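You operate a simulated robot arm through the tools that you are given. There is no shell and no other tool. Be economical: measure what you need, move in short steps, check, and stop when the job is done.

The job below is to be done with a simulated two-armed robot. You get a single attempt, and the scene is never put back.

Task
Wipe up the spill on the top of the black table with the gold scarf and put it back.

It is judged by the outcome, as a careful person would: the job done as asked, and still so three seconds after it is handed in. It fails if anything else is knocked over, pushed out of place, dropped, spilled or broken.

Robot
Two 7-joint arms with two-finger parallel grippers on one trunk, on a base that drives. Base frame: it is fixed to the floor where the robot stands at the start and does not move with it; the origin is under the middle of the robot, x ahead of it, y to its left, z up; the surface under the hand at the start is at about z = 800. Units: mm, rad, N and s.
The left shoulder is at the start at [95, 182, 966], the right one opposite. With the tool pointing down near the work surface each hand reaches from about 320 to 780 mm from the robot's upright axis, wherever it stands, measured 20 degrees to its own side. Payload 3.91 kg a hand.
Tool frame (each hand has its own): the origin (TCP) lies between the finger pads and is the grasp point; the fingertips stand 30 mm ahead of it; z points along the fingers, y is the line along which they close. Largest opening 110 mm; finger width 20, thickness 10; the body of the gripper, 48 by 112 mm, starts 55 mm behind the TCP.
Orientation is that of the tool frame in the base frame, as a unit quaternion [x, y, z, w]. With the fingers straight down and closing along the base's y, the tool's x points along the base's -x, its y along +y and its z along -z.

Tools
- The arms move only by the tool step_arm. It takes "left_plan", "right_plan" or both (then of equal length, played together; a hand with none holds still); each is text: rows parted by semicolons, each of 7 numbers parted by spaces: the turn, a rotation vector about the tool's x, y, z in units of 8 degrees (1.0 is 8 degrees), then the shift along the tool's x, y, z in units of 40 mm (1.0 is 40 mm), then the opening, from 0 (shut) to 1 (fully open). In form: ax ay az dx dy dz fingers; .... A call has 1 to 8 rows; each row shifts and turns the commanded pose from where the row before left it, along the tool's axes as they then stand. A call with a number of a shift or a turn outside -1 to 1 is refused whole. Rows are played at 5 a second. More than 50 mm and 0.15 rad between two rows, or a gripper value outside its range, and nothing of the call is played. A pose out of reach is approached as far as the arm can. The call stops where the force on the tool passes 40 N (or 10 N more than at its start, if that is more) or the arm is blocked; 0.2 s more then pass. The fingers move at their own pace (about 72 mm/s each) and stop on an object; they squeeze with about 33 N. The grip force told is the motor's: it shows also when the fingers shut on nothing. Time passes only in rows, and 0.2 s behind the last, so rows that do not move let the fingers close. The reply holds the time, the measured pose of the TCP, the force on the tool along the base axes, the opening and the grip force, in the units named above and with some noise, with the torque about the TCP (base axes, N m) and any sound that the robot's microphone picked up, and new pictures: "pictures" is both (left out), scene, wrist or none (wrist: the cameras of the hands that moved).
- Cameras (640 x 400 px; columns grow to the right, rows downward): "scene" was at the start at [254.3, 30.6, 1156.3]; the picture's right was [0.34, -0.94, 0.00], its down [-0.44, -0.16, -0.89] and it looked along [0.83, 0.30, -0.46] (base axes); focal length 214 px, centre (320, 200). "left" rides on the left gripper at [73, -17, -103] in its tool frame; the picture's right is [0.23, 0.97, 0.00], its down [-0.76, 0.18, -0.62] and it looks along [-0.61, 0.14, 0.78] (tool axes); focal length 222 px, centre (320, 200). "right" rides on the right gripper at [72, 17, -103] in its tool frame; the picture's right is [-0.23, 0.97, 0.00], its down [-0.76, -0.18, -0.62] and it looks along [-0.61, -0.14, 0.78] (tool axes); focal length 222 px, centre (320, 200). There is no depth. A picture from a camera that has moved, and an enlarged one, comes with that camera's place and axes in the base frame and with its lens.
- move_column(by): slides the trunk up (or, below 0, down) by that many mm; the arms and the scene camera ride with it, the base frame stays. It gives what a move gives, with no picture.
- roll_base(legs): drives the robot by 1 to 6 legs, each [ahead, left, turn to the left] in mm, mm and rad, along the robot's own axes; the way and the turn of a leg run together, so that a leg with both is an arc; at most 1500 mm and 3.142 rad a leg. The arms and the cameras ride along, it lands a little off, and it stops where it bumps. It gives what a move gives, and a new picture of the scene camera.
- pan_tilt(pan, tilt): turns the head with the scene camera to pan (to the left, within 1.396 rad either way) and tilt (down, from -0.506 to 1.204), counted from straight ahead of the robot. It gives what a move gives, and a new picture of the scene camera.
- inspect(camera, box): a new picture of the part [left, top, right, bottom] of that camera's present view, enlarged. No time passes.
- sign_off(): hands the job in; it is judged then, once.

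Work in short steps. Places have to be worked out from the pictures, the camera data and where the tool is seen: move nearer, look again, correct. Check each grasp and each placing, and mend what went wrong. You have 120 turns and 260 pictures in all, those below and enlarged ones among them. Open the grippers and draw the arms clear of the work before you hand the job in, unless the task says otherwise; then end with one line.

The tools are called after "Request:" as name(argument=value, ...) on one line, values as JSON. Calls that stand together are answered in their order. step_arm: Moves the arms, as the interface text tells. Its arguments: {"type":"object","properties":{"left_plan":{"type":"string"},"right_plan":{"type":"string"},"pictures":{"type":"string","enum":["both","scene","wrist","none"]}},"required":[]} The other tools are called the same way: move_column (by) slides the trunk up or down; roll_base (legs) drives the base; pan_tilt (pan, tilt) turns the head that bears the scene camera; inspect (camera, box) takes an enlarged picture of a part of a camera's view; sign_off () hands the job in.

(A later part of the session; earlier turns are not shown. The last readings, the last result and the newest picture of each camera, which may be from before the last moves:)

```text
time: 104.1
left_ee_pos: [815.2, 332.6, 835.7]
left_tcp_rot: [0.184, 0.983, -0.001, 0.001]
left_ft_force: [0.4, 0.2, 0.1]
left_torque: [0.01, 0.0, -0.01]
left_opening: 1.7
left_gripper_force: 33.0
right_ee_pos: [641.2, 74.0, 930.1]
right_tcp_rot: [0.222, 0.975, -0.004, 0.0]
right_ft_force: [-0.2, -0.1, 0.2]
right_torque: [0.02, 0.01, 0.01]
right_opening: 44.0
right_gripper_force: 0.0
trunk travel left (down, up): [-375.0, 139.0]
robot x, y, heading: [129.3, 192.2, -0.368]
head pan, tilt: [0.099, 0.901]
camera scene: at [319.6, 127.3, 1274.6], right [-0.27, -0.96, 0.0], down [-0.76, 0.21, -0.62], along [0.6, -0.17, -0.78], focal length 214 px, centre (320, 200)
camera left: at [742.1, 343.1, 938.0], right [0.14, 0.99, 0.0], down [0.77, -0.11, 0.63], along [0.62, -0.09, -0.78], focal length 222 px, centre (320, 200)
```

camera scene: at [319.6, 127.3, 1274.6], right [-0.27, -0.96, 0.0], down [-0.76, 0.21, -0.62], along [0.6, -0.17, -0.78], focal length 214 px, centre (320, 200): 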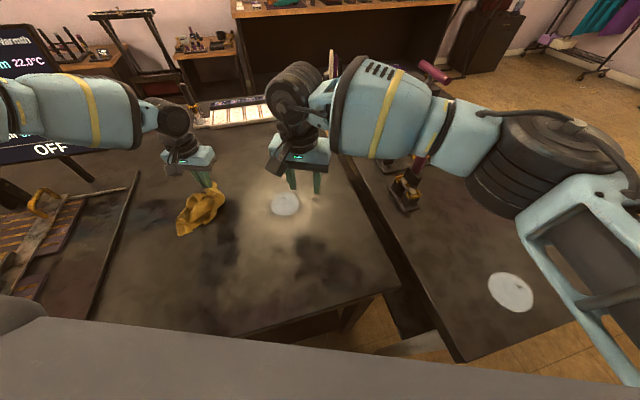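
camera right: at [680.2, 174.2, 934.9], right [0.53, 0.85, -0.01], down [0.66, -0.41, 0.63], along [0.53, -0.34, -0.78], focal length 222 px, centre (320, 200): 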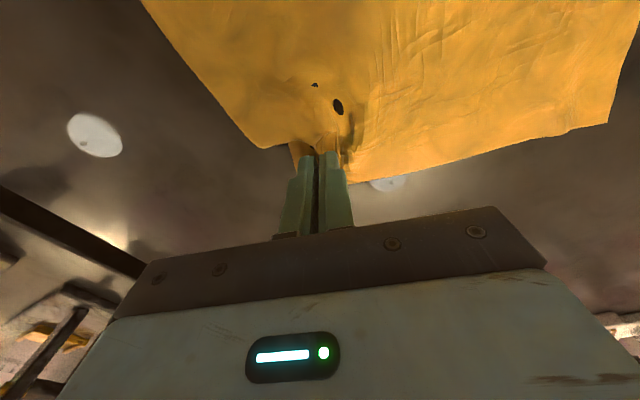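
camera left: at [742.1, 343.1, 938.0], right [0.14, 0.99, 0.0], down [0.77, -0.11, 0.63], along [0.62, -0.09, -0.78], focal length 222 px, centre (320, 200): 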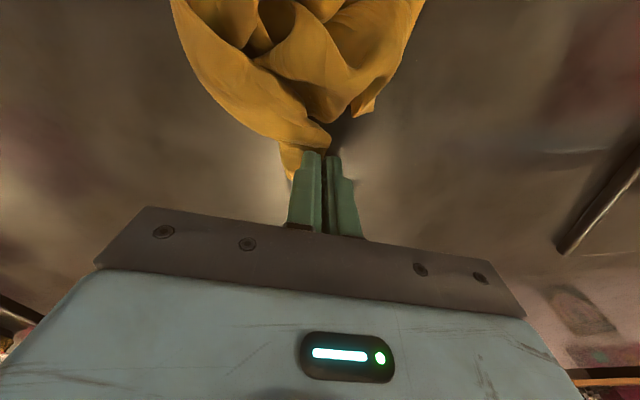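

Request:
step_arm(left_plan="0 0 0 0 0.8 0.09 0;0 0 0 -0.4 0 0 0;0 0 0 0 -0.8 0 0;0 0 0 -0.4 0 0 0;0 0 0 0 0.8 0 0;0 0 0 0 0.5 0 0;0 0 0 0.4 0 0 0;0 0 0 0 -0.8 0 0", pictures="none")

Request:
step_arm(left_plan="0 0 0 0.4 0 0 0;0 0 0 0 0.8 0 0;0 0 0 0.4 0 0 0;0 0 0 0 -0.9 0 0;0 0 0 0.4 0 0 0;0 0 0 0 0.9 0 0;0 0 0 0.4 -0.4 0 0;0 0 0 0 -0.6 0 0", pictures="none")

Request:
step_arm(left_plan="0 0 0 0 0 -1 0;0 0 0 0 0 -1 0;0 0 0 0.2 -0.4 -1 0;0 0 0 0.2 -0.4 -1 0;0 0 0 0.2 -0.4 -1 0;0 0 0 0.2 -0.4 -1 0;0 0 0 0.2 -0.4 -1 0;0 0 0 0.2 -0.2 -1 0")

Request:
inspect(camera="left", box=[330, 80, 490, 180])

```text
time: 105.9
left_ee_pos: [835.1, 345.3, 832.4]
left_tcp_rot: [0.186, 0.983, 0.001, 0.001]
left_ft_force: [-0.1, 1.1, 3.5]
left_torque: [0.02, -0.01, -0.01]
left_opening: 1.9
left_gripper_force: 33.3
right_ee_pos: [641.9, 72.0, 930.8]
right_tcp_rot: [0.222, 0.975, -0.004, 0.001]
right_ft_force: [-0.1, -0.2, -0.1]
right_torque: [0.03, -0.02, -0.01]
right_opening: 44.2
right_gripper_force: 0.0
trunk travel left (down, up): [-375.0, 139.0]
robot x, y, heading: [129.7, 194.5, -0.37]
head pan, tilt: [0.099, 0.901]
```

```text
time: 107.7
left_ee_pos: [773.4, 359.0, 831.5]
left_tcp_rot: [0.184, 0.983, -0.001, 0.0]
left_ft_force: [-0.3, 0.4, 0.9]
left_torque: [0.0, 0.0, 0.03]
left_opening: 2.0
left_gripper_force: 32.9
right_ee_pos: [640.7, 72.9, 931.1]
right_tcp_rot: [0.222, 0.975, -0.004, 0.001]
right_ft_force: [-0.6, 0.0, 0.2]
right_torque: [0.02, 0.03, -0.03]
right_opening: 43.8
right_gripper_force: 0.0
trunk travel left (down, up): [-375.0, 139.0]
robot x, y, heading: [129.3, 194.4, -0.37]
head pan, tilt: [0.099, 0.901]
```

```text
time: 109.5
left_ee_pos: [694.9, 296.7, 1153.2]
left_tcp_rot: [0.184, 0.983, 0.0, 0.001]
left_ft_force: [-0.4, -0.6, -0.4]
left_torque: [0.0, 0.01, -0.01]
left_opening: 1.7
left_gripper_force: 33.2
right_ee_pos: [641.5, 72.8, 931.8]
right_tcp_rot: [0.223, 0.975, -0.004, 0.001]
right_ft_force: [-0.4, 0.8, 0.1]
right_torque: [-0.01, -0.01, 0.02]
right_opening: 44.0
right_gripper_force: 0.0
trunk travel left (down, up): [-375.0, 139.0]
robot x, y, heading: [131.5, 191.8, -0.376]
head pan, tilt: [0.099, 0.901]
camera scene: at [318.5, 127.0, 1274.7], right [-0.27, -0.96, 0.0], down [-0.75, 0.21, -0.62], along [0.6, -0.17, -0.78], focal length 214 px, centre (320, 200)
camera left: at [623.0, 307.7, 1255.5], right [0.14, 0.99, 0.0], down [0.77, -0.11, 0.62], along [0.62, -0.09, -0.78], focal length 222 px, centre (320, 200)
```

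scene: 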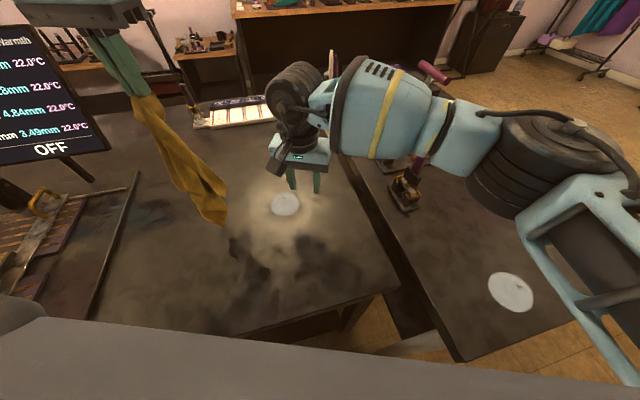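
left: 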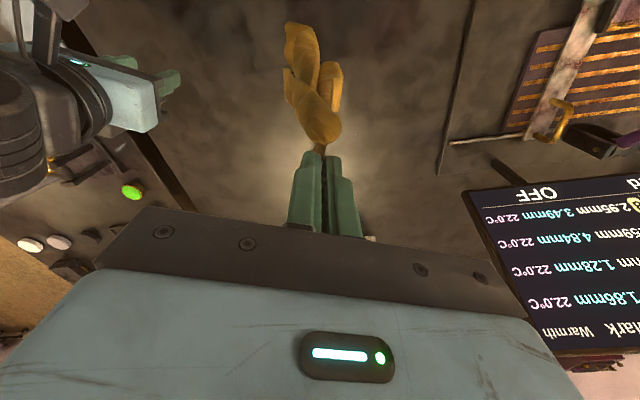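

```text
4.00 times, centred on (410, 130) of left
camera zoom: at [623.0, 307.7, 1255.5], right [0.14, 0.99, 0.0], down [0.77, -0.11, 0.62], along [0.62, -0.09, -0.78], focal length 888 px, centre (-40, 480)
```

zoom: 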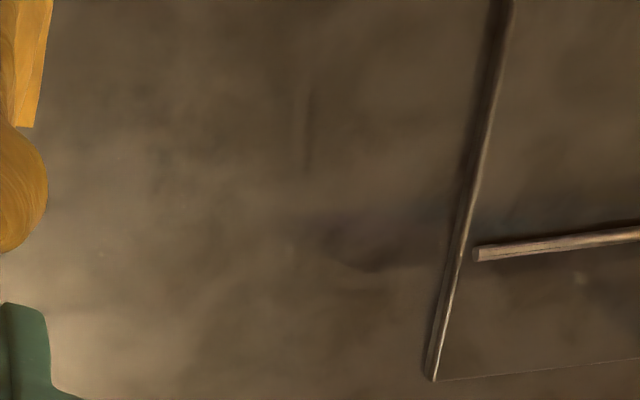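

The spot looks clean now. I'll drive right again and bring the hanging scarf over the near-right corner of its old place (C at about 461,53).

Request:
roll_base(legs=[[5, -85, 0]])

Request:
step_arm(left_plan="0 0 0 0.4 -0.75 0 0;0 0 0 0.4 -0.75 0 0;0 0 0 0.5 -0.75 0 0;0 0 0 0.6 -0.75 0 0;0 0 0 0.7 -0.75 0 0;0 0 0 0.6 -0.75 0 0;0 0 0 0 0 0 0", right_plan="0 0 0 0 -0.8 0 0.4;0 0 0 0 -0.8 -0.5 0.4;0 0 0 0 -0.8 -0.5 0.4;0 0 0 0 0 0 0.4;0 0 0 0 0 0 0.4;0 0 0 0 0 0 0.4;0 0 0 0 0 0 0.4", pictures="scene")

```text
time: 111.0
left_ee_pos: [671.4, 215.3, 1152.4]
left_tcp_rot: [0.186, 0.983, -0.001, 0.001]
left_ft_force: [-0.5, -1.3, 1.0]
left_torque: [-0.01, 0.02, 0.04]
left_opening: 1.7
left_gripper_force: 33.0
right_ee_pos: [615.5, -8.1, 931.4]
right_tcp_rot: [0.223, 0.975, -0.005, 0.001]
right_ft_force: [-0.7, 0.2, 0.2]
right_torque: [0.0, 0.01, 0.01]
right_opening: 44.5
right_gripper_force: 0.1
trunk travel left (down, up): [-375.0, 139.0]
robot x, y, heading: [103.9, 111.1, -0.372]
head pan, tilt: [0.099, 0.901]
camera scene: at [293.0, 46.0, 1274.6], right [-0.27, -0.96, 0.0], down [-0.75, 0.21, -0.62], along [0.6, -0.17, -0.78], focal length 214 px, centre (320, 200)
```

scene: 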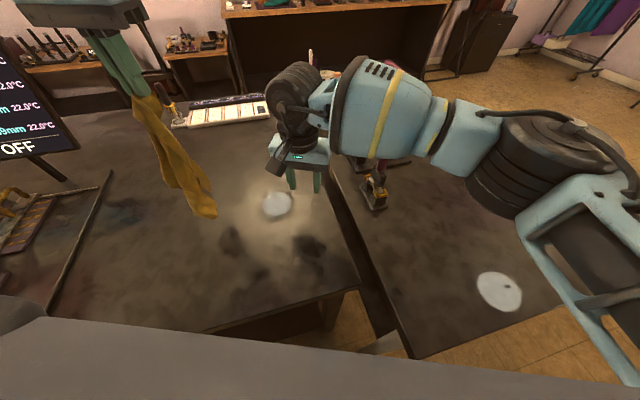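

```text
time: 112.5
left_ee_pos: [485.1, 94.5, 1153.2]
left_tcp_rot: [0.185, 0.983, -0.001, 0.0]
left_ft_force: [0.1, -0.9, -0.1]
left_torque: [-0.02, -0.01, -0.01]
left_opening: 1.8
left_gripper_force: 32.9
right_ee_pos: [574.3, -93.8, 972.4]
right_tcp_rot: [0.222, 0.975, -0.004, 0.001]
right_ft_force: [-0.7, 0.0, -0.5]
right_torque: [0.03, -0.01, 0.01]
right_opening: 44.1
right_gripper_force: 0.0
trunk travel left (down, up): [-375.0, 139.0]
robot x, y, heading: [108.4, 114.4, -0.372]
head pan, tilt: [0.099, 0.901]
camera scene: at [292.9, 46.6, 1274.7], right [-0.27, -0.96, 0.0], down [-0.75, 0.21, -0.62], along [0.6, -0.17, -0.78], focal length 214 px, centre (320, 200)
```

scene: 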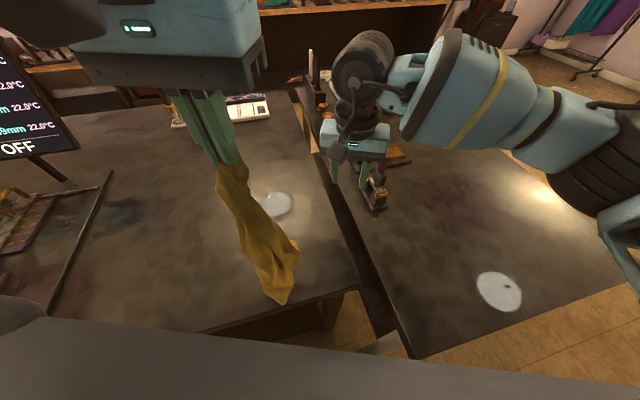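

I'll lay the scarf down along the C→A diagonal, moving toward A's old place while lowering along an arc.

Request:
step_arm(left_plan="0 0 0 -0.54 0.75 0.35 0;0 0 0 -0.54 0.75 0.15 0;0 0 0 -0.54 0.75 0.3 0;0 0 0 -0.54 0.75 0.42 0;0 0 0 -0.47 0.65 0.5 0;0 0 0 -0.37 0.51 0.5 0;0 0 0 -0.34 0.47 0.55 0;0 0 0 -0.29 0.4 0.6 0", pictures="scene")

Request:
step_arm(left_plan="0 0 0 -0.235 0.32 0.6 0;0 0 0 -0.18 0.24 0.55 0;0 0 0 -0.13 0.18 0.6 0;0 0 0 -0.09 0.12 0.6 0;0 0 0 -0.06 0.08 0.6 0;0 0 0 -0.03 0.04 0.6 0;0 0 0 0 0 0.6 0;0 0 0 0 0 0.4 0", pictures="both")

```text
time: 114.3
left_ee_pos: [695.1, 230.1, 1016.9]
left_tcp_rot: [0.186, 0.983, -0.002, 0.0]
left_ft_force: [0.3, 0.1, -0.1]
left_torque: [0.01, 0.03, 0.04]
left_opening: 2.0
left_gripper_force: 33.1
right_ee_pos: [573.2, -93.6, 973.5]
right_tcp_rot: [0.224, 0.975, -0.005, -0.001]
right_ft_force: [0.8, 0.5, 0.6]
right_torque: [0.02, 0.01, 0.0]
right_opening: 44.2
right_gripper_force: 0.0
trunk travel left (down, up): [-375.0, 139.0]
robot x, y, heading: [105.4, 107.8, -0.372]
head pan, tilt: [0.099, 0.901]
camera scene: at [293.7, 46.5, 1274.5], right [-0.27, -0.96, 0.0], down [-0.76, 0.21, -0.62], along [0.6, -0.17, -0.78], focal length 214 px, centre (320, 200)
```

scene: 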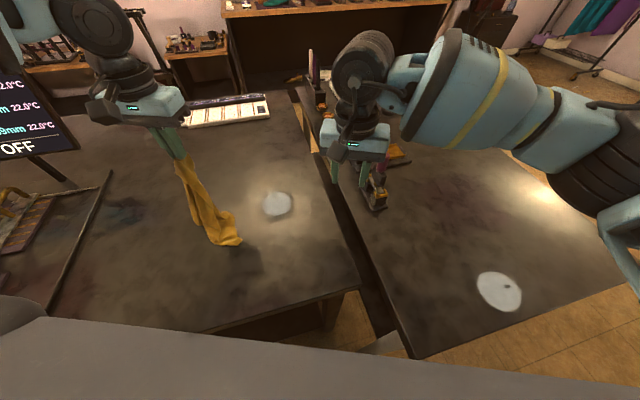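

```text
time: 116.2
left_ee_pos: [736.4, 253.6, 835.2]
left_tcp_rot: [0.185, 0.983, -0.001, 0.001]
left_ft_force: [-0.4, -0.6, 1.2]
left_torque: [0.02, -0.01, 0.0]
left_opening: 2.0
left_gripper_force: 32.8
right_ee_pos: [573.5, -92.8, 972.9]
right_tcp_rot: [0.222, 0.975, -0.005, 0.001]
right_ft_force: [0.0, 0.3, 0.4]
right_torque: [-0.02, 0.01, -0.01]
right_opening: 44.0
right_gripper_force: 0.0
trunk travel left (down, up): [-375.0, 139.0]
robot x, y, heading: [104.5, 111.0, -0.371]
head pan, tilt: [0.099, 0.901]
camera scene: at [293.1, 46.3, 1274.6], right [-0.27, -0.96, 0.0], down [-0.76, 0.21, -0.62], along [0.6, -0.17, -0.78], focal length 214 px, centre (320, 200)
camera left: at [663.7, 265.4, 938.4], right [0.14, 0.99, 0.0], down [0.77, -0.11, 0.62], along [0.62, -0.09, -0.78], focal length 222 px, centre (320, 200)
```

scene: 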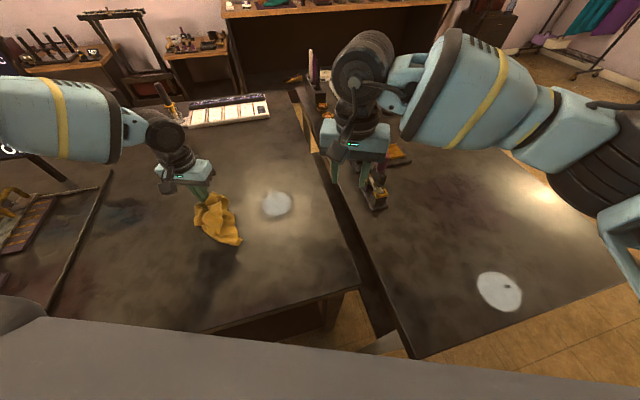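
left: 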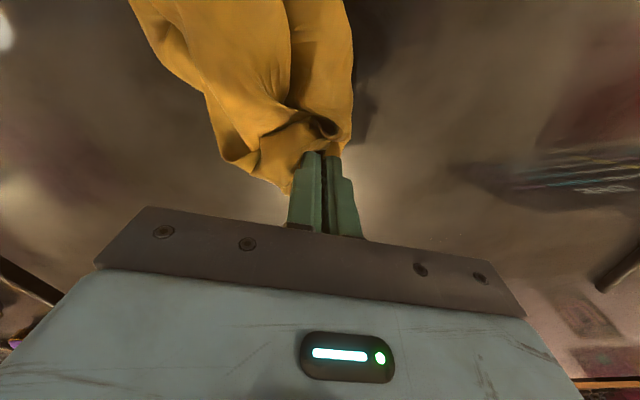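

The scarf lies as a bunched strip from A (750,260) to about (582,172) and needs spreading. I'll release it, raise the left hand and drive left so both arms can reach its ends.

Request:
step_arm(left_plan="0 0 0 0 0 0.03 0;0 0 0 0 0 0 0.3;0 0 0 0 0 -0.3 0.35;0 0 0 0 0 -1 0.35;0 0 0 0 0 -1 0.35;0 0 0 0 0 -1 0.35", pictures="none")

Request:
roll_base(legs=[[-40, 150, 0]])

Request:
inspect(camera="scene", box=[180, 130, 340, 230])

```text
time: 117.5
left_ee_pos: [736.8, 255.0, 966.0]
left_tcp_rot: [0.185, 0.983, -0.001, 0.001]
left_ft_force: [0.0, 0.3, -0.2]
left_torque: [-0.03, -0.02, 0.0]
left_opening: 38.6
left_gripper_force: 0.1
right_ee_pos: [572.1, -94.1, 973.4]
right_tcp_rot: [0.222, 0.975, -0.005, 0.001]
right_ft_force: [-0.3, 0.2, -0.5]
right_torque: [-0.06, -0.01, -0.03]
right_opening: 44.4
right_gripper_force: 0.1
trunk travel left (down, up): [-375.0, 139.0]
robot x, y, heading: [104.6, 112.8, -0.372]
head pan, tilt: [0.099, 0.901]
```

```text
time: 119.5
left_ee_pos: [752.8, 406.5, 966.5]
left_tcp_rot: [0.185, 0.983, -0.001, 0.0]
left_ft_force: [-0.6, 0.4, 0.1]
left_torque: [-0.03, 0.0, -0.01]
left_opening: 38.8
left_gripper_force: 0.1
right_ee_pos: [590.0, 59.5, 971.4]
right_tcp_rot: [0.225, 0.974, -0.004, 0.001]
right_ft_force: [-0.8, 0.4, 0.2]
right_torque: [-0.03, 0.01, -0.01]
right_opening: 43.9
right_gripper_force: 0.0
trunk travel left (down, up): [-375.0, 139.0]
robot x, y, heading: [124.8, 262.5, -0.373]
head pan, tilt: [0.099, 0.901]
camera scene: at [309.8, 199.2, 1274.6], right [-0.27, -0.96, 0.0], down [-0.75, 0.21, -0.62], along [0.6, -0.17, -0.78], focal length 214 px, centre (320, 200)
```

scene: 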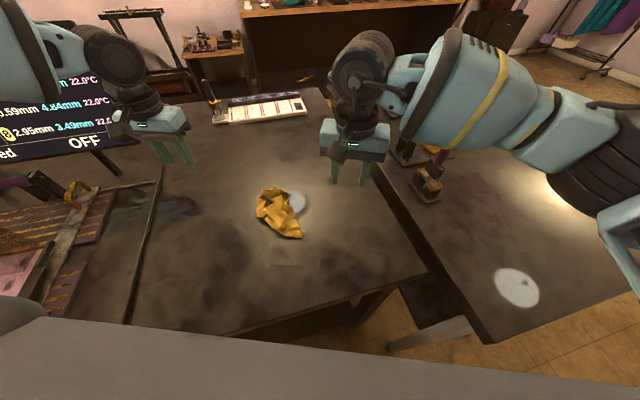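

```text
4.00 times, centred on (260, 180) of scene
camera zoom: at [309.8, 199.2, 1274.6], right [-0.27, -0.96, 0.0], down [-0.75, 0.21, -0.62], along [0.6, -0.17, -0.78], focal length 858 px, centre (560, 280)
```

zoom: 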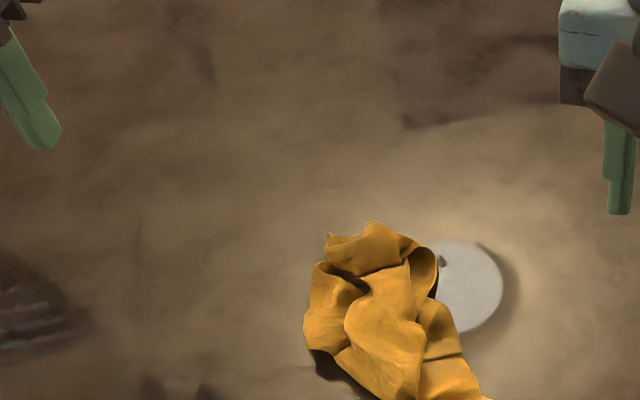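

The old spill spot looks clean. I'll take a closer look at the bunched scarf to find its corners.

Request:
inspect(camera="scene", box=[240, 180, 320, 245])

Request:
inspect(camera="right", box=[300, 0, 640, 212])

```text
6.15 times, centred on (280, 212) of scene
camera zoom: at [309.8, 199.2, 1274.6], right [-0.27, -0.96, 0.0], down [-0.75, 0.21, -0.62], along [0.6, -0.17, -0.78], focal length 1320 px, centre (566, 123)
```

zoom: 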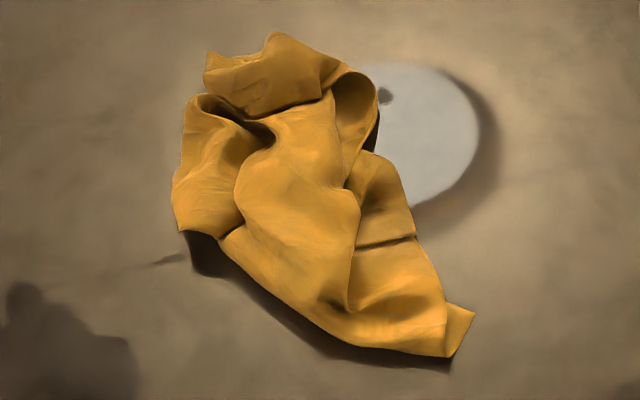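

```text
1.88 times, centred on (470, 106) of right
camera zoom: at [532.4, 106.8, 1075.7], right [0.63, 0.78, -0.01], down [0.61, -0.48, 0.63], along [0.48, -0.4, -0.78], focal length 418 px, centre (38, 377)
```

zoom: 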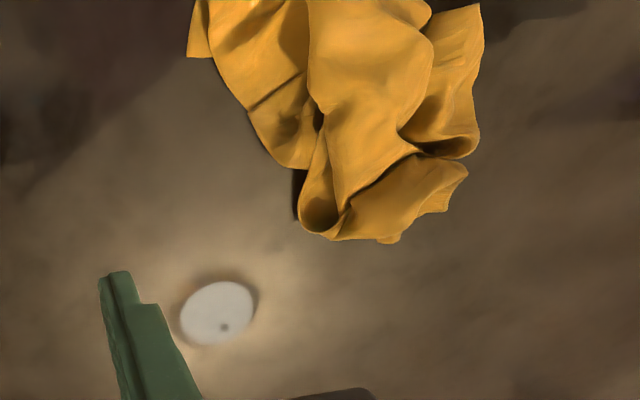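

I'll move the left wrist camera nearer for a top-down look at the bunch, shifting the right hand aside.

Request:
step_arm(left_plan="0 0 0 0.34 -0.87 0 0.35;0 0 0 0.34 -0.87 0 0.35;0 0 0 0.34 -0.87 0 0.35;0 0 0 0.34 -0.87 0 0.35;0 0 0 0.34 -0.87 0 0.35;0 0 0 0.34 -0.87 0 0.35;0 0 0 0 0 0 0.35", right_plan="0 0 0 0 -0.8 0 0.4;0 0 0 0 -0.8 0 0.4;0 0 0 0 -0.4 0 0.4;0 0 0 0 0 0 0.4;0 0 0 0 0 0 0.4;0 0 0 0 0 0 0.4;0 0 0 0 0 0 0.4", pictures="none")

Request:
inspect(camera="left", box=[120, 0, 520, 250])

```text
time: 121.1
left_ee_pos: [600.3, 241.5, 966.3]
left_tcp_rot: [0.186, 0.983, -0.001, 0.0]
left_ft_force: [0.1, -0.1, 0.0]
left_torque: [-0.03, 0.01, 0.02]
left_opening: 38.4
left_gripper_force: 0.1
right_ee_pos: [554.1, -12.0, 972.4]
right_tcp_rot: [0.224, 0.975, -0.005, 0.0]
right_ft_force: [-0.1, -0.6, 0.9]
right_torque: [0.0, -0.02, 0.03]
right_opening: 44.3
right_gripper_force: 0.1
trunk travel left (down, up): [-375.0, 139.0]
robot x, y, heading: [119.3, 266.2, -0.37]
head pan, tilt: [0.099, 0.901]
```

```text
1.60 times, centred on (320, 125) of left
camera zoom: at [528.3, 252.8, 1068.2], right [0.14, 0.99, 0.0], down [0.77, -0.11, 0.62], along [0.62, -0.09, -0.78], focal length 355 px, centre (320, 320)
```

zoom: 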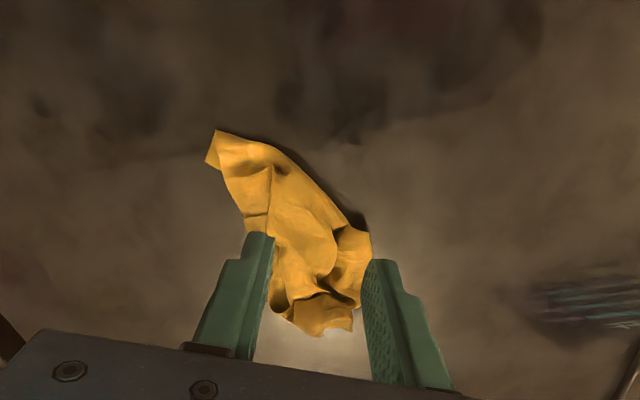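

The strip's ends are A near (748,231) and C near (583,165). I'll roll 40 mm right, then send the left hand above A and after that the right hand above C.

Request:
roll_base(legs=[[0, -40, 0]])

Request:
step_arm(left_plan="0 0 0 -0.8 0.5 0 0.4;0 0 0 -0.8 0.5 0 0.4;0 0 0 -0.8 0.5 0.2 0.4;0 0 0 -0.8 0.4 0.4 0.4;0 0 0 0 0 0.4 0.4;0 0 0 0 0 0 0.4;0 0 0 0 0 0 0.4;0 0 0 0 0 0 0.4", right_plan="0 0 0 0 0 0 0.4;0 0 0 0 0 0 0.4;0 0 0 0.1 0.9 0 0.4;0 0 0 0.1 0.95 0 0.4;0 0 0 0.1 0.95 0 0.4;0 0 0 0.1 0.95 0.3 0.4;0 0 0 0.1 0.95 0.4 0.4;0 0 0 0.1 0.95 0.4 0.4")

```text
time: 122.1
left_ee_pos: [587.4, 204.8, 966.0]
left_tcp_rot: [0.186, 0.983, -0.001, 0.001]
left_ft_force: [0.0, 0.3, -0.5]
left_torque: [0.03, -0.04, -0.02]
left_opening: 38.4
left_gripper_force: 0.0
right_ee_pos: [539.8, -48.8, 972.1]
right_tcp_rot: [0.223, 0.975, -0.005, 0.001]
right_ft_force: [0.3, -0.5, 1.2]
right_torque: [0.02, 0.01, 0.01]
right_opening: 44.1
right_gripper_force: 0.1
trunk travel left (down, up): [-375.0, 139.0]
robot x, y, heading: [109.1, 227.1, -0.376]
head pan, tilt: [0.099, 0.901]
camera scene: at [295.2, 161.5, 1274.6], right [-0.27, -0.96, 0.0], down [-0.75, 0.21, -0.62], along [0.6, -0.17, -0.78], focal length 214 px, centre (320, 200)
```

scene: 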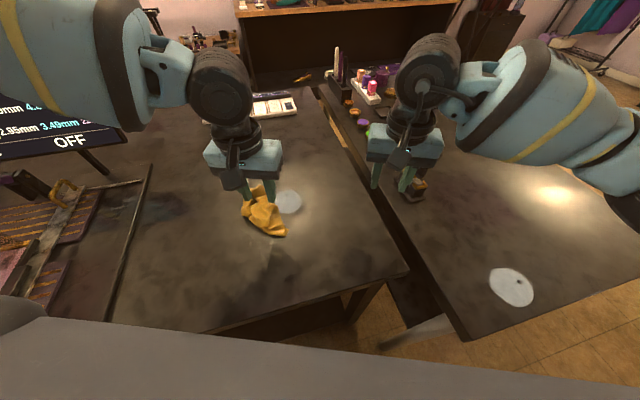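

```text
time: 123.9
left_ee_pos: [733.3, 230.3, 926.8]
left_tcp_rot: [0.187, 0.982, -0.001, 0.0]
left_ft_force: [0.4, 0.2, -0.2]
left_torque: [0.0, -0.03, -0.02]
left_opening: 43.8
left_gripper_force: 0.1
right_ee_pos: [617.1, 166.4, 927.7]
right_tcp_rot: [0.223, 0.975, -0.005, 0.001]
right_ft_force: [0.1, 0.5, 0.4]
right_torque: [0.0, -0.02, 0.0]
right_opening: 43.9
right_gripper_force: 0.1
trunk travel left (down, up): [-375.0, 139.0]
robot x, y, heading: [104.7, 228.5, -0.37]
head pan, tilt: [0.099, 0.901]
camera scene: at [295.6, 163.0, 1274.6], right [-0.27, -0.96, 0.0], down [-0.75, 0.21, -0.62], along [0.6, -0.17, -0.78], focal length 214 px, centre (320, 200)
camera right: at [559.9, 213.1, 1030.1], right [0.63, 0.78, -0.01], down [0.61, -0.49, 0.63], along [0.48, -0.4, -0.78], focal length 222 px, centre (320, 200)
camera left: at [661.3, 240.9, 1028.7], right [0.14, 0.99, 0.0], down [0.77, -0.11, 0.62], along [0.62, -0.09, -0.78], focal length 222 px, centre (320, 200)
```

scene: 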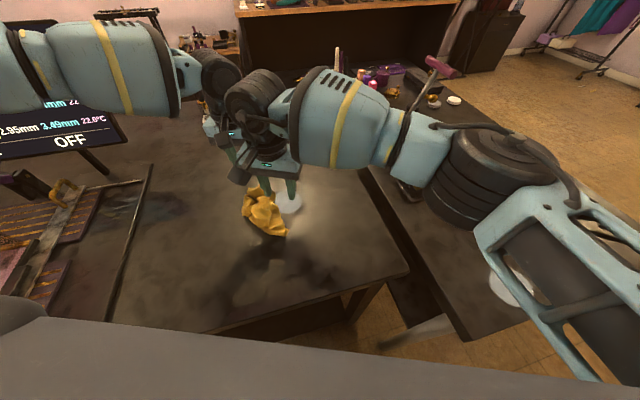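
right: 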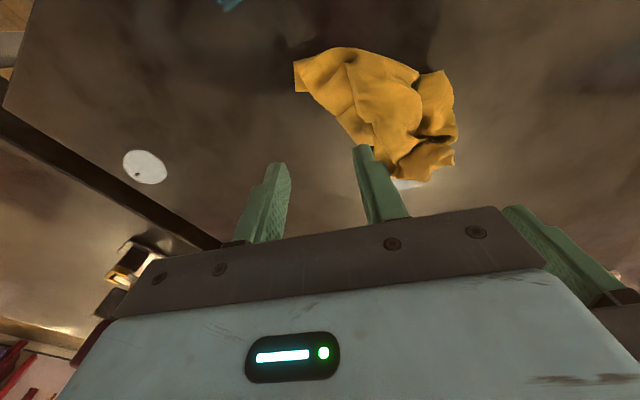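
left: 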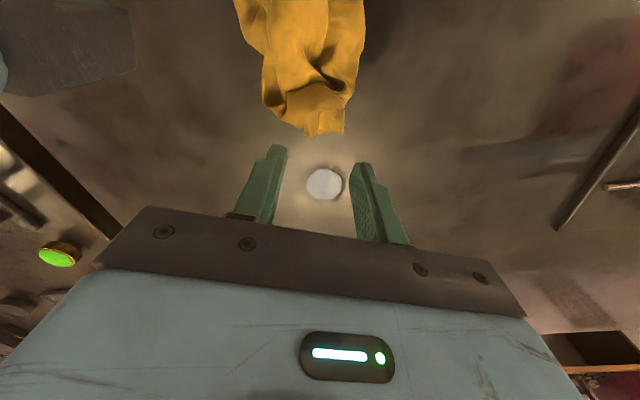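

Left is above A's tongue. The right hand needs about 30 mm back to sit over C, then I'll lower and pinch both.

Request:
step_arm(left_plan="0 0 0 0 0 0.6 0.4;0 0 0 0 0 0.6 0.4;0 0 0 0 0 0.6 0.4;0 0 0 0 0 0.5 0.4;0 0 0 0 0 0.06 0.4;0 0 0 0 0 0 0;0 0 0 0 0 0 0;0 0 0 0 0 0 0", right_plan="0 0 0 0.75 0.1 0.4 0.4;0 0 0 0 0 0.6 0.4;0 0 0 0 0 0.6 0.4;0 0 0 0 0 0.6 0.4;0 0 0 0 0 0.2 0.4;0 0 0 0 0 0 0;0 0 0 0 0 0 0;0 0 0 0 0 0 0")

```text
time: 125.7
left_ee_pos: [733.0, 228.2, 834.9]
left_tcp_rot: [0.186, 0.983, -0.002, 0.002]
left_ft_force: [1.3, 0.1, 17.7]
left_torque: [-0.06, -0.09, 0.0]
left_opening: 5.7
left_gripper_force: 32.8
right_ee_pos: [589.7, 181.6, 832.3]
right_tcp_rot: [0.224, 0.975, -0.004, 0.001]
right_ft_force: [2.1, 1.4, 11.5]
right_torque: [0.11, -0.03, 0.01]
right_opening: 1.9
right_gripper_force: 33.1
trunk travel left (down, up): [-375.0, 139.0]
robot x, y, heading: [108.0, 228.9, -0.371]
head pan, tilt: [0.099, 0.901]
camera scene: at [293.3, 162.2, 1275.1], right [-0.27, -0.96, 0.0], down [-0.75, 0.21, -0.62], along [0.6, -0.17, -0.78], focal length 214 px, centre (320, 200)
camera right: at [532.3, 227.7, 935.6], right [0.63, 0.78, -0.01], down [0.61, -0.49, 0.63], along [0.49, -0.4, -0.78], focal length 222 px, centre (320, 200)
camera left: at [660.6, 239.2, 936.0], right [0.14, 0.99, 0.0], down [0.77, -0.11, 0.63], along [0.62, -0.09, -0.78], focal length 222 px, centre (320, 200)
```

scene: 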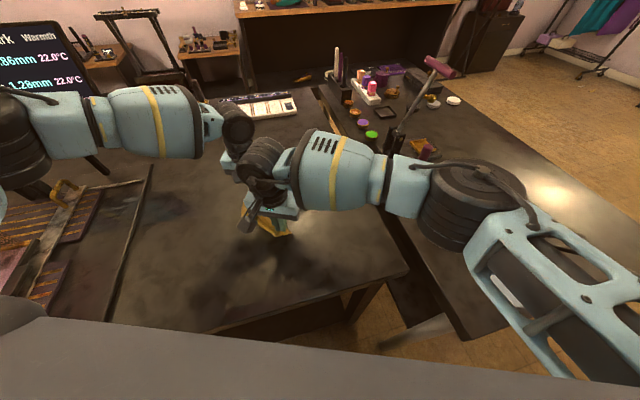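
right: 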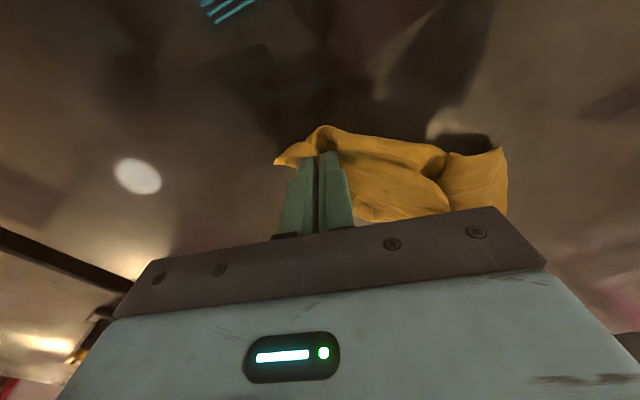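
left: 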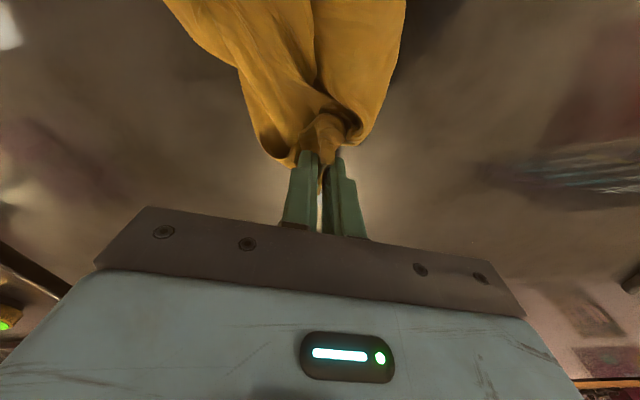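

Both ends are gripped. I'll lift and pull the hands gently apart to stretch the diagonal.

Request:
step_arm(left_plan="0 0 0 0 0.2 -0.9 0;0 0 0 0 0.4 -0.9 0;0 0 0 0 0.4 -0.9 0;0 0 0 0 0.4 -0.9 0;0 0 0 0 0.4 -0.9 0;0 0 0 0 0 0 0", right_plan="0 0 0 0 -0.2 -0.9 0;0 0 0 0 -0.4 -0.9 0;0 0 0 0 -0.5 -0.9 0;0 0 0 0 -0.5 -0.9 0;0 0 0 0 -0.5 -0.9 0;0 0 0 0 0 0 0")

```text
time: 127.1
left_ee_pos: [757.1, 293.7, 1012.8]
left_tcp_rot: [0.187, 0.982, -0.005, -0.003]
left_ft_force: [-26.7, -27.1, -0.5]
left_torque: [-0.88, 0.89, 0.39]
left_opening: 4.8
left_gripper_force: 33.5
right_ee_pos: [555.8, 109.3, 1011.3]
right_tcp_rot: [0.222, 0.975, 0.0, 0.002]
right_ft_force: [27.6, 27.3, -0.3]
right_torque: [0.84, -0.83, 0.07]
right_opening: 2.0
right_gripper_force: 32.8
trunk travel left (down, up): [-375.0, 139.0]
robot x, y, heading: [106.2, 224.0, -0.369]
head pan, tilt: [0.099, 0.901]
camera scene: at [295.9, 162.0, 1274.5], right [-0.27, -0.96, 0.0], down [-0.75, 0.21, -0.62], along [0.6, -0.17, -0.78], focal length 214 px, centre (320, 200)
camera right: at [498.0, 155.0, 1115.2], right [0.63, 0.78, 0.0], down [0.61, -0.49, 0.63], along [0.49, -0.39, -0.78], focal length 222 px, centre (320, 200)
camera left: at [686.0, 305.7, 1114.6], right [0.15, 0.99, -0.01], down [0.78, -0.11, 0.62], along [0.61, -0.1, -0.79], focal length 222 px, centre (320, 200)
```

scene: 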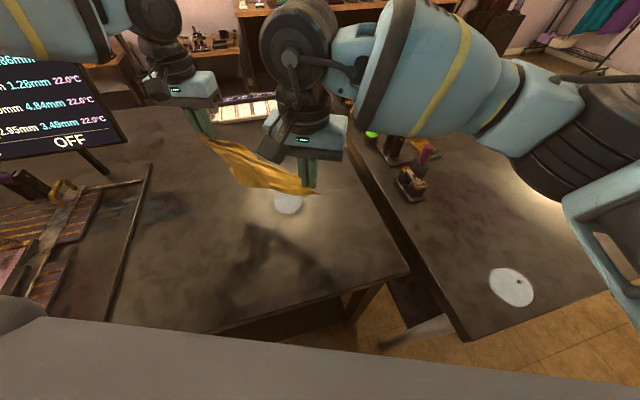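
right: 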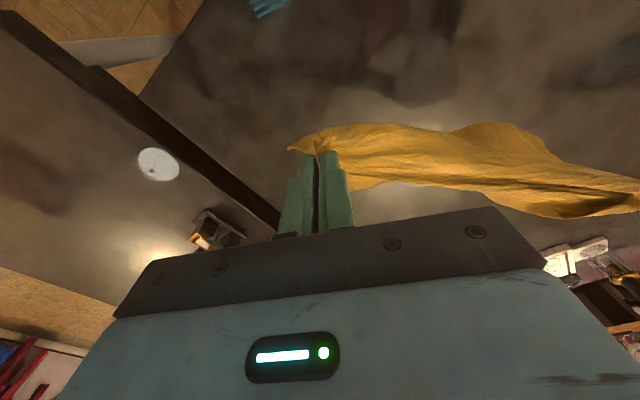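
left: 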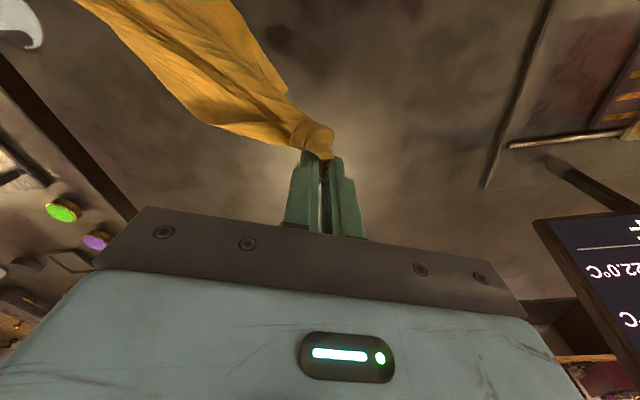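

Taut at about 273 mm. I'll ease the tension a little and look at how it hangs.

Request:
step_arm(left_plan="0 0 0 0 -0.25 0 0;0 0 0 0 0 0 0", pictures="none")

Request:
inspect(camera="scene", box=[180, 100, 340, 220])

Request:
inspect(camera="right", box=[270, 80, 640, 250])

Request:
inspect(camera="left", box=[60, 0, 360, 190])

```text
time: 127.7
left_ee_pos: [755.5, 286.3, 1011.3]
left_tcp_rot: [0.185, 0.983, -0.003, -0.002]
left_ft_force: [-18.8, -19.4, 0.1]
left_torque: [-0.65, 0.64, 0.27]
left_opening: 4.0
left_gripper_force: 33.0
right_ee_pos: [555.0, 107.1, 1011.3]
right_tcp_rot: [0.223, 0.975, -0.002, 0.001]
right_ft_force: [19.2, 18.1, 0.0]
right_torque: [0.6, -0.62, 0.02]
right_opening: 2.1
right_gripper_force: 32.9
trunk travel left (down, up): [-375.0, 139.0]
robot x, y, heading: [106.5, 227.6, -0.373]
head pan, tilt: [0.099, 0.901]
```

```text
3.33 times, centred on (260, 160) of scene
camera zoom: at [295.3, 162.1, 1274.6], right [-0.27, -0.96, 0.0], down [-0.75, 0.21, -0.62], along [0.6, -0.17, -0.78], focal length 715 px, centre (520, 333)
```

zoom: 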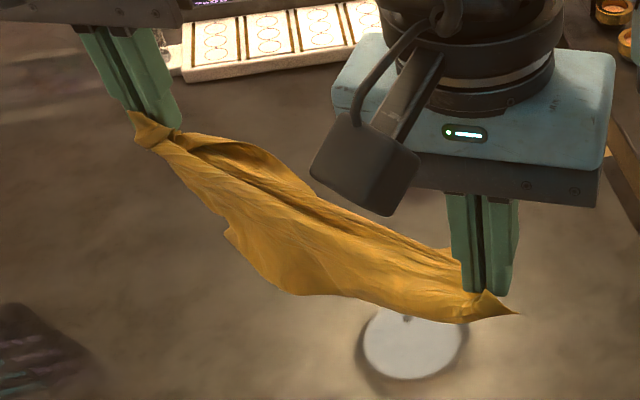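

```text
1.73 times, centred on (455, 165) of right
camera zoom: at [497.5, 154.2, 1114.6], right [0.63, 0.78, 0.0], down [0.61, -0.49, 0.63], along [0.49, -0.4, -0.78], focal length 384 px, centre (86, 260)
```

zoom: 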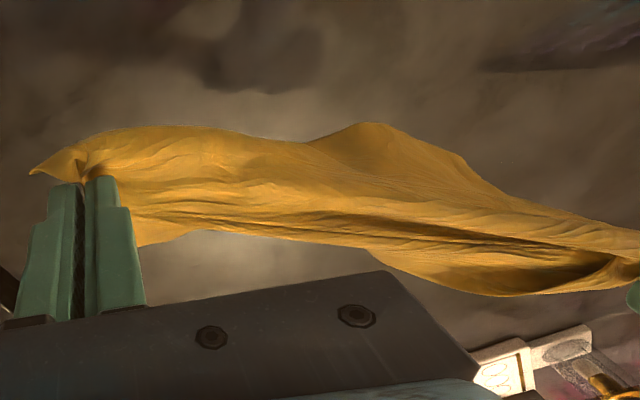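

```text
2.11 times, centred on (210, 95) of left
camera zoom: at [683.1, 297.6, 1114.3], right [0.14, 0.99, -0.01], down [0.78, -0.11, 0.62], along [0.61, -0.09, -0.78], focal length 468 px, centre (552, 421)
```

zoom: 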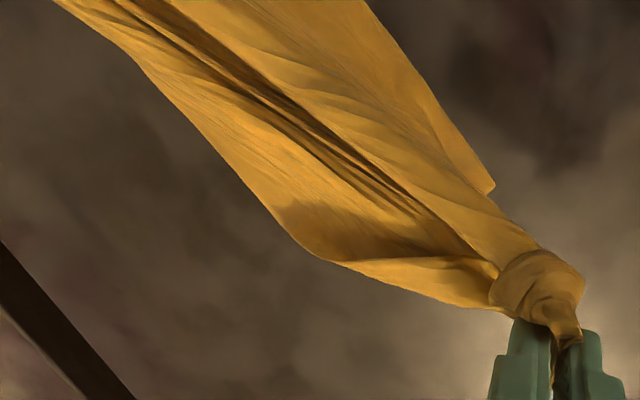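

It's stretched along A–C with flaps on both sides. I'll lower it onto the table, centred on its old place around (605,158).

Request:
step_arm(left_plan="0 0 0 0.16 -0.27 0.88 0;0 0 0 0.16 -0.27 0.88 0;0 0 0 0.16 -0.27 0.88 0;0 0 0 0.16 -0.27 0.88 0;0 0 0 0.16 -0.27 0.88 0;0 0 0 0 0 0 0", right_plan="0 0 0 0.16 -0.27 0.88 0;0 0 0 0.16 -0.27 0.88 0;0 0 0 0.16 -0.27 0.88 0;0 0 0 0.16 -0.27 0.88 0;0 0 0 0.16 -0.27 0.88 0;0 0 0 0 0 0 0", pictures="none")

Request:
step_arm(left_plan="0 0 0 0 0 0 0.3;0 0 0 0 0 0 0.4;0 0 0 0 0 -0.5 0.4;0 0 0 -0.3 0 -1 0.4;0 0 0 -0.3 0.5 -1 0.4;0 0 0 0 1 -0.5 0.4", right_plan="0 0 0 0 0 0 0.3;0 0 0 0 0 0 0.4;0 0 0 0 0 -0.5 0.4;0 0 0 0 -0.5 -1 0.4;0 0 0 0 -1 -1 0.4;0 0 0 0 -1 -0.5 0.4")

```text
time: 129.1
left_ee_pos: [705.6, 247.3, 833.4]
left_tcp_rot: [0.185, 0.983, -0.003, 0.0]
left_ft_force: [-20.2, -19.0, 3.5]
left_torque: [-0.63, 0.68, 0.27]
left_opening: 3.9
left_gripper_force: 33.0
right_ee_pos: [503.6, 71.2, 837.5]
right_tcp_rot: [0.223, 0.975, -0.002, 0.002]
right_ft_force: [20.4, 19.6, -0.2]
right_torque: [0.61, -0.66, 0.02]
right_opening: 2.1
right_gripper_force: 33.1
trunk travel left (down, up): [-375.0, 139.0]
robot x, y, heading: [107.2, 228.3, -0.377]
head pan, tilt: [0.099, 0.901]
```

```text
refused: row 5 steps farther than a row can; nothing moved
```

Request:
step_arm(left_plan="0 0 0 0 -0.2 0 0;0 0 0 0 0 0 0.3;0 0 0 0 0 0 0.4;0 0 0 0 0 -0.5 0.4;0 0 0 -0.2 0 -1 0.4;0 0 0 -0.2 0.4 -1 0.4;0 0 0 0 0.8 -0.5 0.4;0 0 0 0 0.8 0 0.4", right_plan="0 0 0 0 0 0 0;0 0 0 0 0 0 0.3;0 0 0 0 0 0 0.4;0 0 0 0 0 -0.5 0.4;0 0 0 0 -0.4 -1 0.4;0 0 0 0 -0.4 -1 0.4;0 0 0 0 -0.8 0 0.4;0 0 0 0 -0.8 0 0.4")

Request:
inspect(camera="scene", box=[180, 150, 372, 280])

```text
time: 130.9
left_ee_pos: [749.2, 309.2, 953.3]
left_tcp_rot: [0.187, 0.982, -0.001, 0.001]
left_ft_force: [-0.4, 0.1, 0.0]
left_torque: [0.0, -0.01, 0.0]
left_opening: 44.1
left_gripper_force: 0.1
right_ee_pos: [461.1, -16.5, 937.2]
right_tcp_rot: [0.222, 0.975, -0.005, 0.002]
right_ft_force: [1.0, 0.2, 1.0]
right_torque: [0.0, 0.0, -0.04]
right_opening: 44.0
right_gripper_force: 0.2
trunk travel left (down, up): [-375.0, 139.0]
robot x, y, heading: [106.0, 228.3, -0.372]
head pan, tilt: [0.099, 0.901]
camera scene: at [295.0, 161.9, 1274.6], right [-0.27, -0.96, 0.0], down [-0.75, 0.21, -0.62], along [0.6, -0.17, -0.78], focal length 214 px, centre (320, 200)
camera right: at [402.9, 31.5, 1040.5], right [0.63, 0.78, -0.01], down [0.61, -0.49, 0.63], along [0.48, -0.4, -0.78], focal length 222 px, centre (320, 200)
camera left: at [675.7, 319.8, 1056.6], right [0.14, 0.99, 0.0], down [0.77, -0.11, 0.62], along [0.62, -0.09, -0.78], focal length 222 px, centre (320, 200)
```

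scene: 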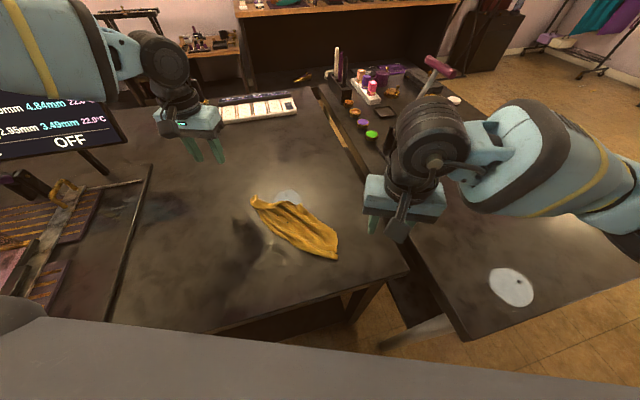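
right: 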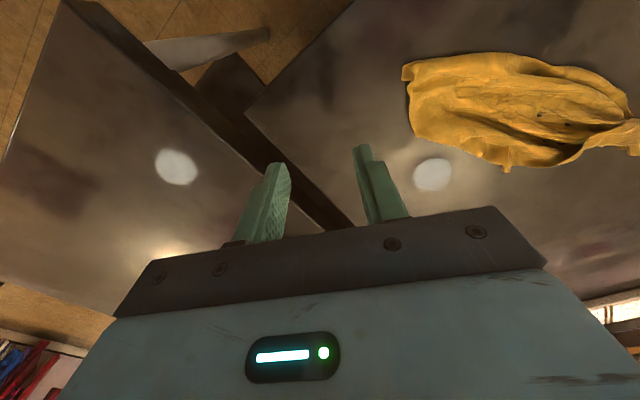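
left: 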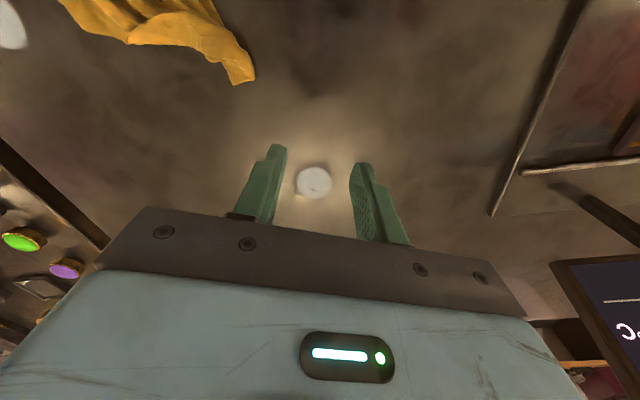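

```text
3.08 times, centred on (276, 215) of scene
camera zoom: at [295.0, 161.9, 1274.6], right [-0.27, -0.96, 0.0], down [-0.75, 0.21, -0.62], along [0.6, -0.17, -0.78], focal length 660 px, centre (455, 154)
```

zoom: 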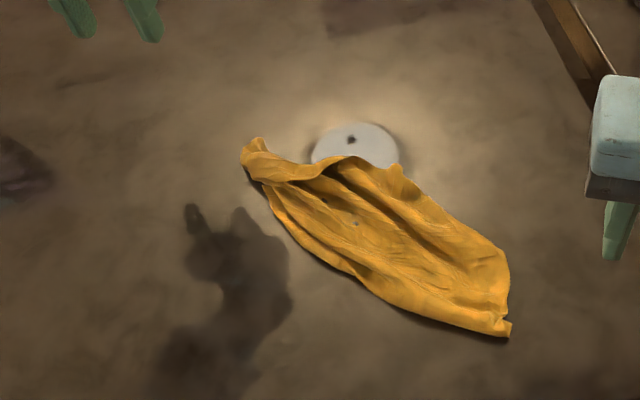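

Request:
inspect(camera="right", box=[390, 30, 640, 190])

Request:
inspect(camera="scene", box=[245, 188, 345, 264])

```text
2.50 times, centred on (515, 110) of right
camera zoom: at [402.9, 31.5, 1040.5], right [0.63, 0.78, -0.01], down [0.61, -0.49, 0.63], along [0.48, -0.4, -0.78], focal length 555 px, centre (-168, 425)
```

zoom: 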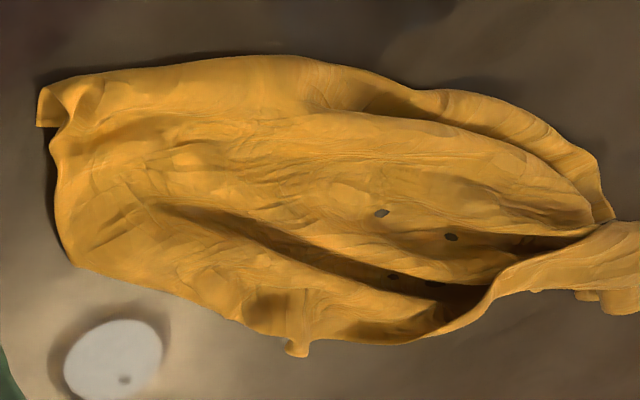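

```text
5.26 times, centred on (295, 226) of scene
camera zoom: at [295.0, 161.9, 1274.6], right [-0.27, -0.96, 0.0], down [-0.75, 0.21, -0.62], along [0.6, -0.17, -0.78], focal length 1129 px, centre (452, 63)
```

zoom: 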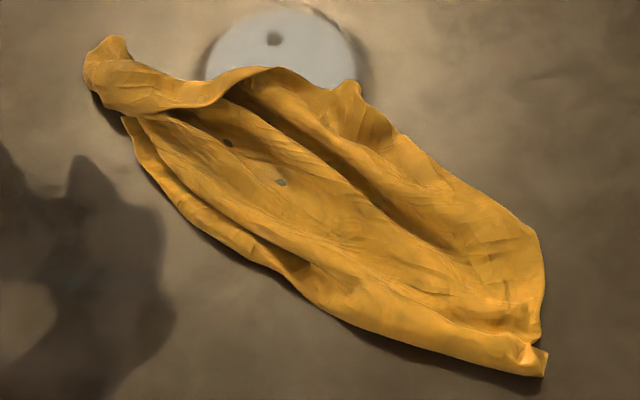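

The strip is opening up: D's flap is near (669,231) and the opposite edge runs from about (656,113) to (539,49). I'll pinch both sides and pull across the strip to unfold it, starting by hovering over the grasp points.

Request:
step_arm(left_plan="0 0 0 0.21 -0.57 0.4 0.4;0 0 0 0.21 -0.57 0.4 0.4;0 0 0 0.21 -0.57 0.4 0.4;0 0 0 0.21 -0.57 0.4 0.4;0 0 0 0.21 -0.57 0.4 0.4;0 0 0 0 0 0 0.4", right_plan="0 0 0 -0.45 0.75 0.33 0.4;0 0 0 -0.45 0.75 0.33 0.4;0 0 0 -0.45 0.75 0.33 0.4;0 0 0 -0.45 0.75 0.33 0.4;0 0 0 -0.45 0.75 0.33 0.4;0 0 0 0 0 0 0.4", pictures="wrist")

```text
time: 132.3
left_ee_pos: [668.4, 217.2, 875.4]
left_tcp_rot: [0.187, 0.982, -0.001, 0.001]
left_ft_force: [-0.9, -0.2, -0.2]
left_torque: [-0.03, 0.0, -0.01]
left_opening: 44.2
left_gripper_force: 0.0
right_ee_pos: [607.9, 78.1, 869.6]
right_tcp_rot: [0.224, 0.975, -0.005, 0.0]
right_ft_force: [0.2, -0.5, 0.2]
right_torque: [-0.02, -0.01, -0.03]
right_opening: 44.1
right_gripper_force: 0.0
trunk travel left (down, up): [-375.0, 139.0]
robot x, y, heading: [106.6, 228.9, -0.371]
head pan, tilt: [0.099, 0.901]
camera right: at [549.4, 126.5, 972.9], right [0.63, 0.78, -0.01], down [0.61, -0.49, 0.63], along [0.48, -0.4, -0.78], focal length 222 px, centre (320, 200)
camera left: at [594.7, 228.4, 978.1], right [0.14, 0.99, 0.0], down [0.77, -0.11, 0.62], along [0.62, -0.09, -0.78], focal length 222 px, centre (320, 200)
```

right: 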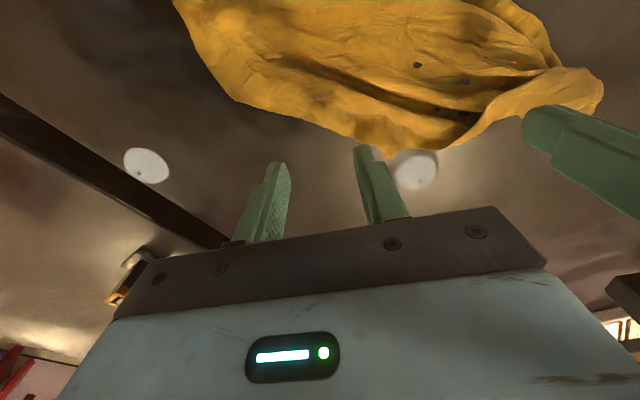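
left: 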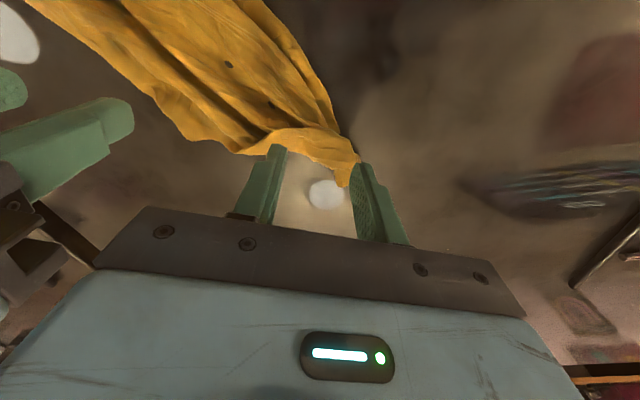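

Both hands need to come back about 24 mm onto the cloth. I'll adjust, lower, and close.

Request:
step_arm(left_plan="0 0 0 0.6 0 0.2 0.4;0 0 0 0 0 0.5 0.4;0 0 0 0 0 0.35 0.4;0 0 0 0 0 0.04 0.4;0 0 0 0 0 0 0;0 0 0 0 0 0 0;0 0 0 0 0 0 0", right_plan="0 0 0 0.6 0.35 0.2 0.4;0 0 0 0 0 0.4 0.4;0 0 0 0 0 0.3 0.4;0 0 0 0 0 0.04 0.4;0 0 0 0 0 0 0;0 0 0 0 0 0 0;0 0 0 0 0 0 0", pictures="wrist")

```text
time: 133.9
left_ee_pos: [645.4, 226.5, 833.3]
left_tcp_rot: [0.187, 0.982, -0.003, 0.004]
left_ft_force: [0.7, -3.9, 16.5]
left_torque: [-0.15, -0.02, 0.01]
left_opening: 4.1
left_gripper_force: 33.0
right_ee_pos: [590.0, 103.1, 834.7]
right_tcp_rot: [0.223, 0.975, -0.004, 0.003]
right_ft_force: [1.7, 3.7, 14.9]
right_torque: [0.12, -0.1, 0.04]
right_opening: 1.9
right_gripper_force: 33.3
trunk travel left (down, up): [-375.0, 139.0]
robot x, y, heading: [107.1, 225.1, -0.373]
head pan, tilt: [0.099, 0.901]
camera right: at [532.3, 150.1, 937.7], right [0.63, 0.78, 0.0], down [0.61, -0.49, 0.63], along [0.49, -0.4, -0.78], focal length 222 px, centre (320, 200)
camera left: at [572.1, 237.0, 935.9], right [0.14, 0.99, 0.0], down [0.77, -0.11, 0.63], along [0.62, -0.09, -0.78], focal length 222 px, centre (320, 200)
```

right: 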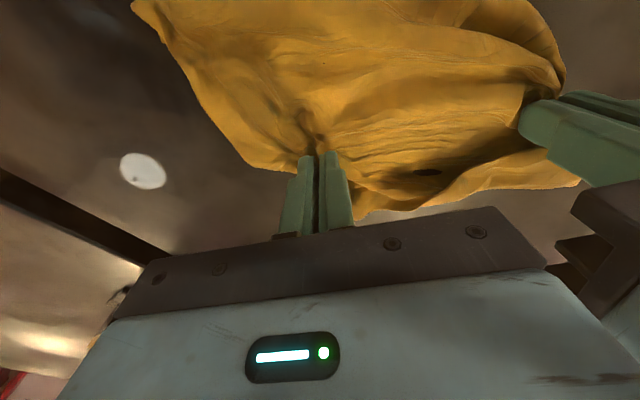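
left: 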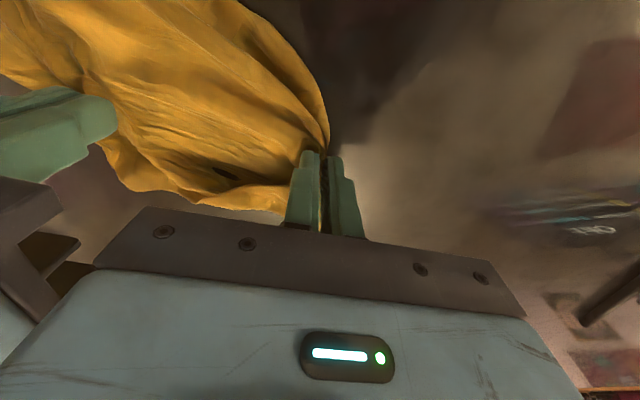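

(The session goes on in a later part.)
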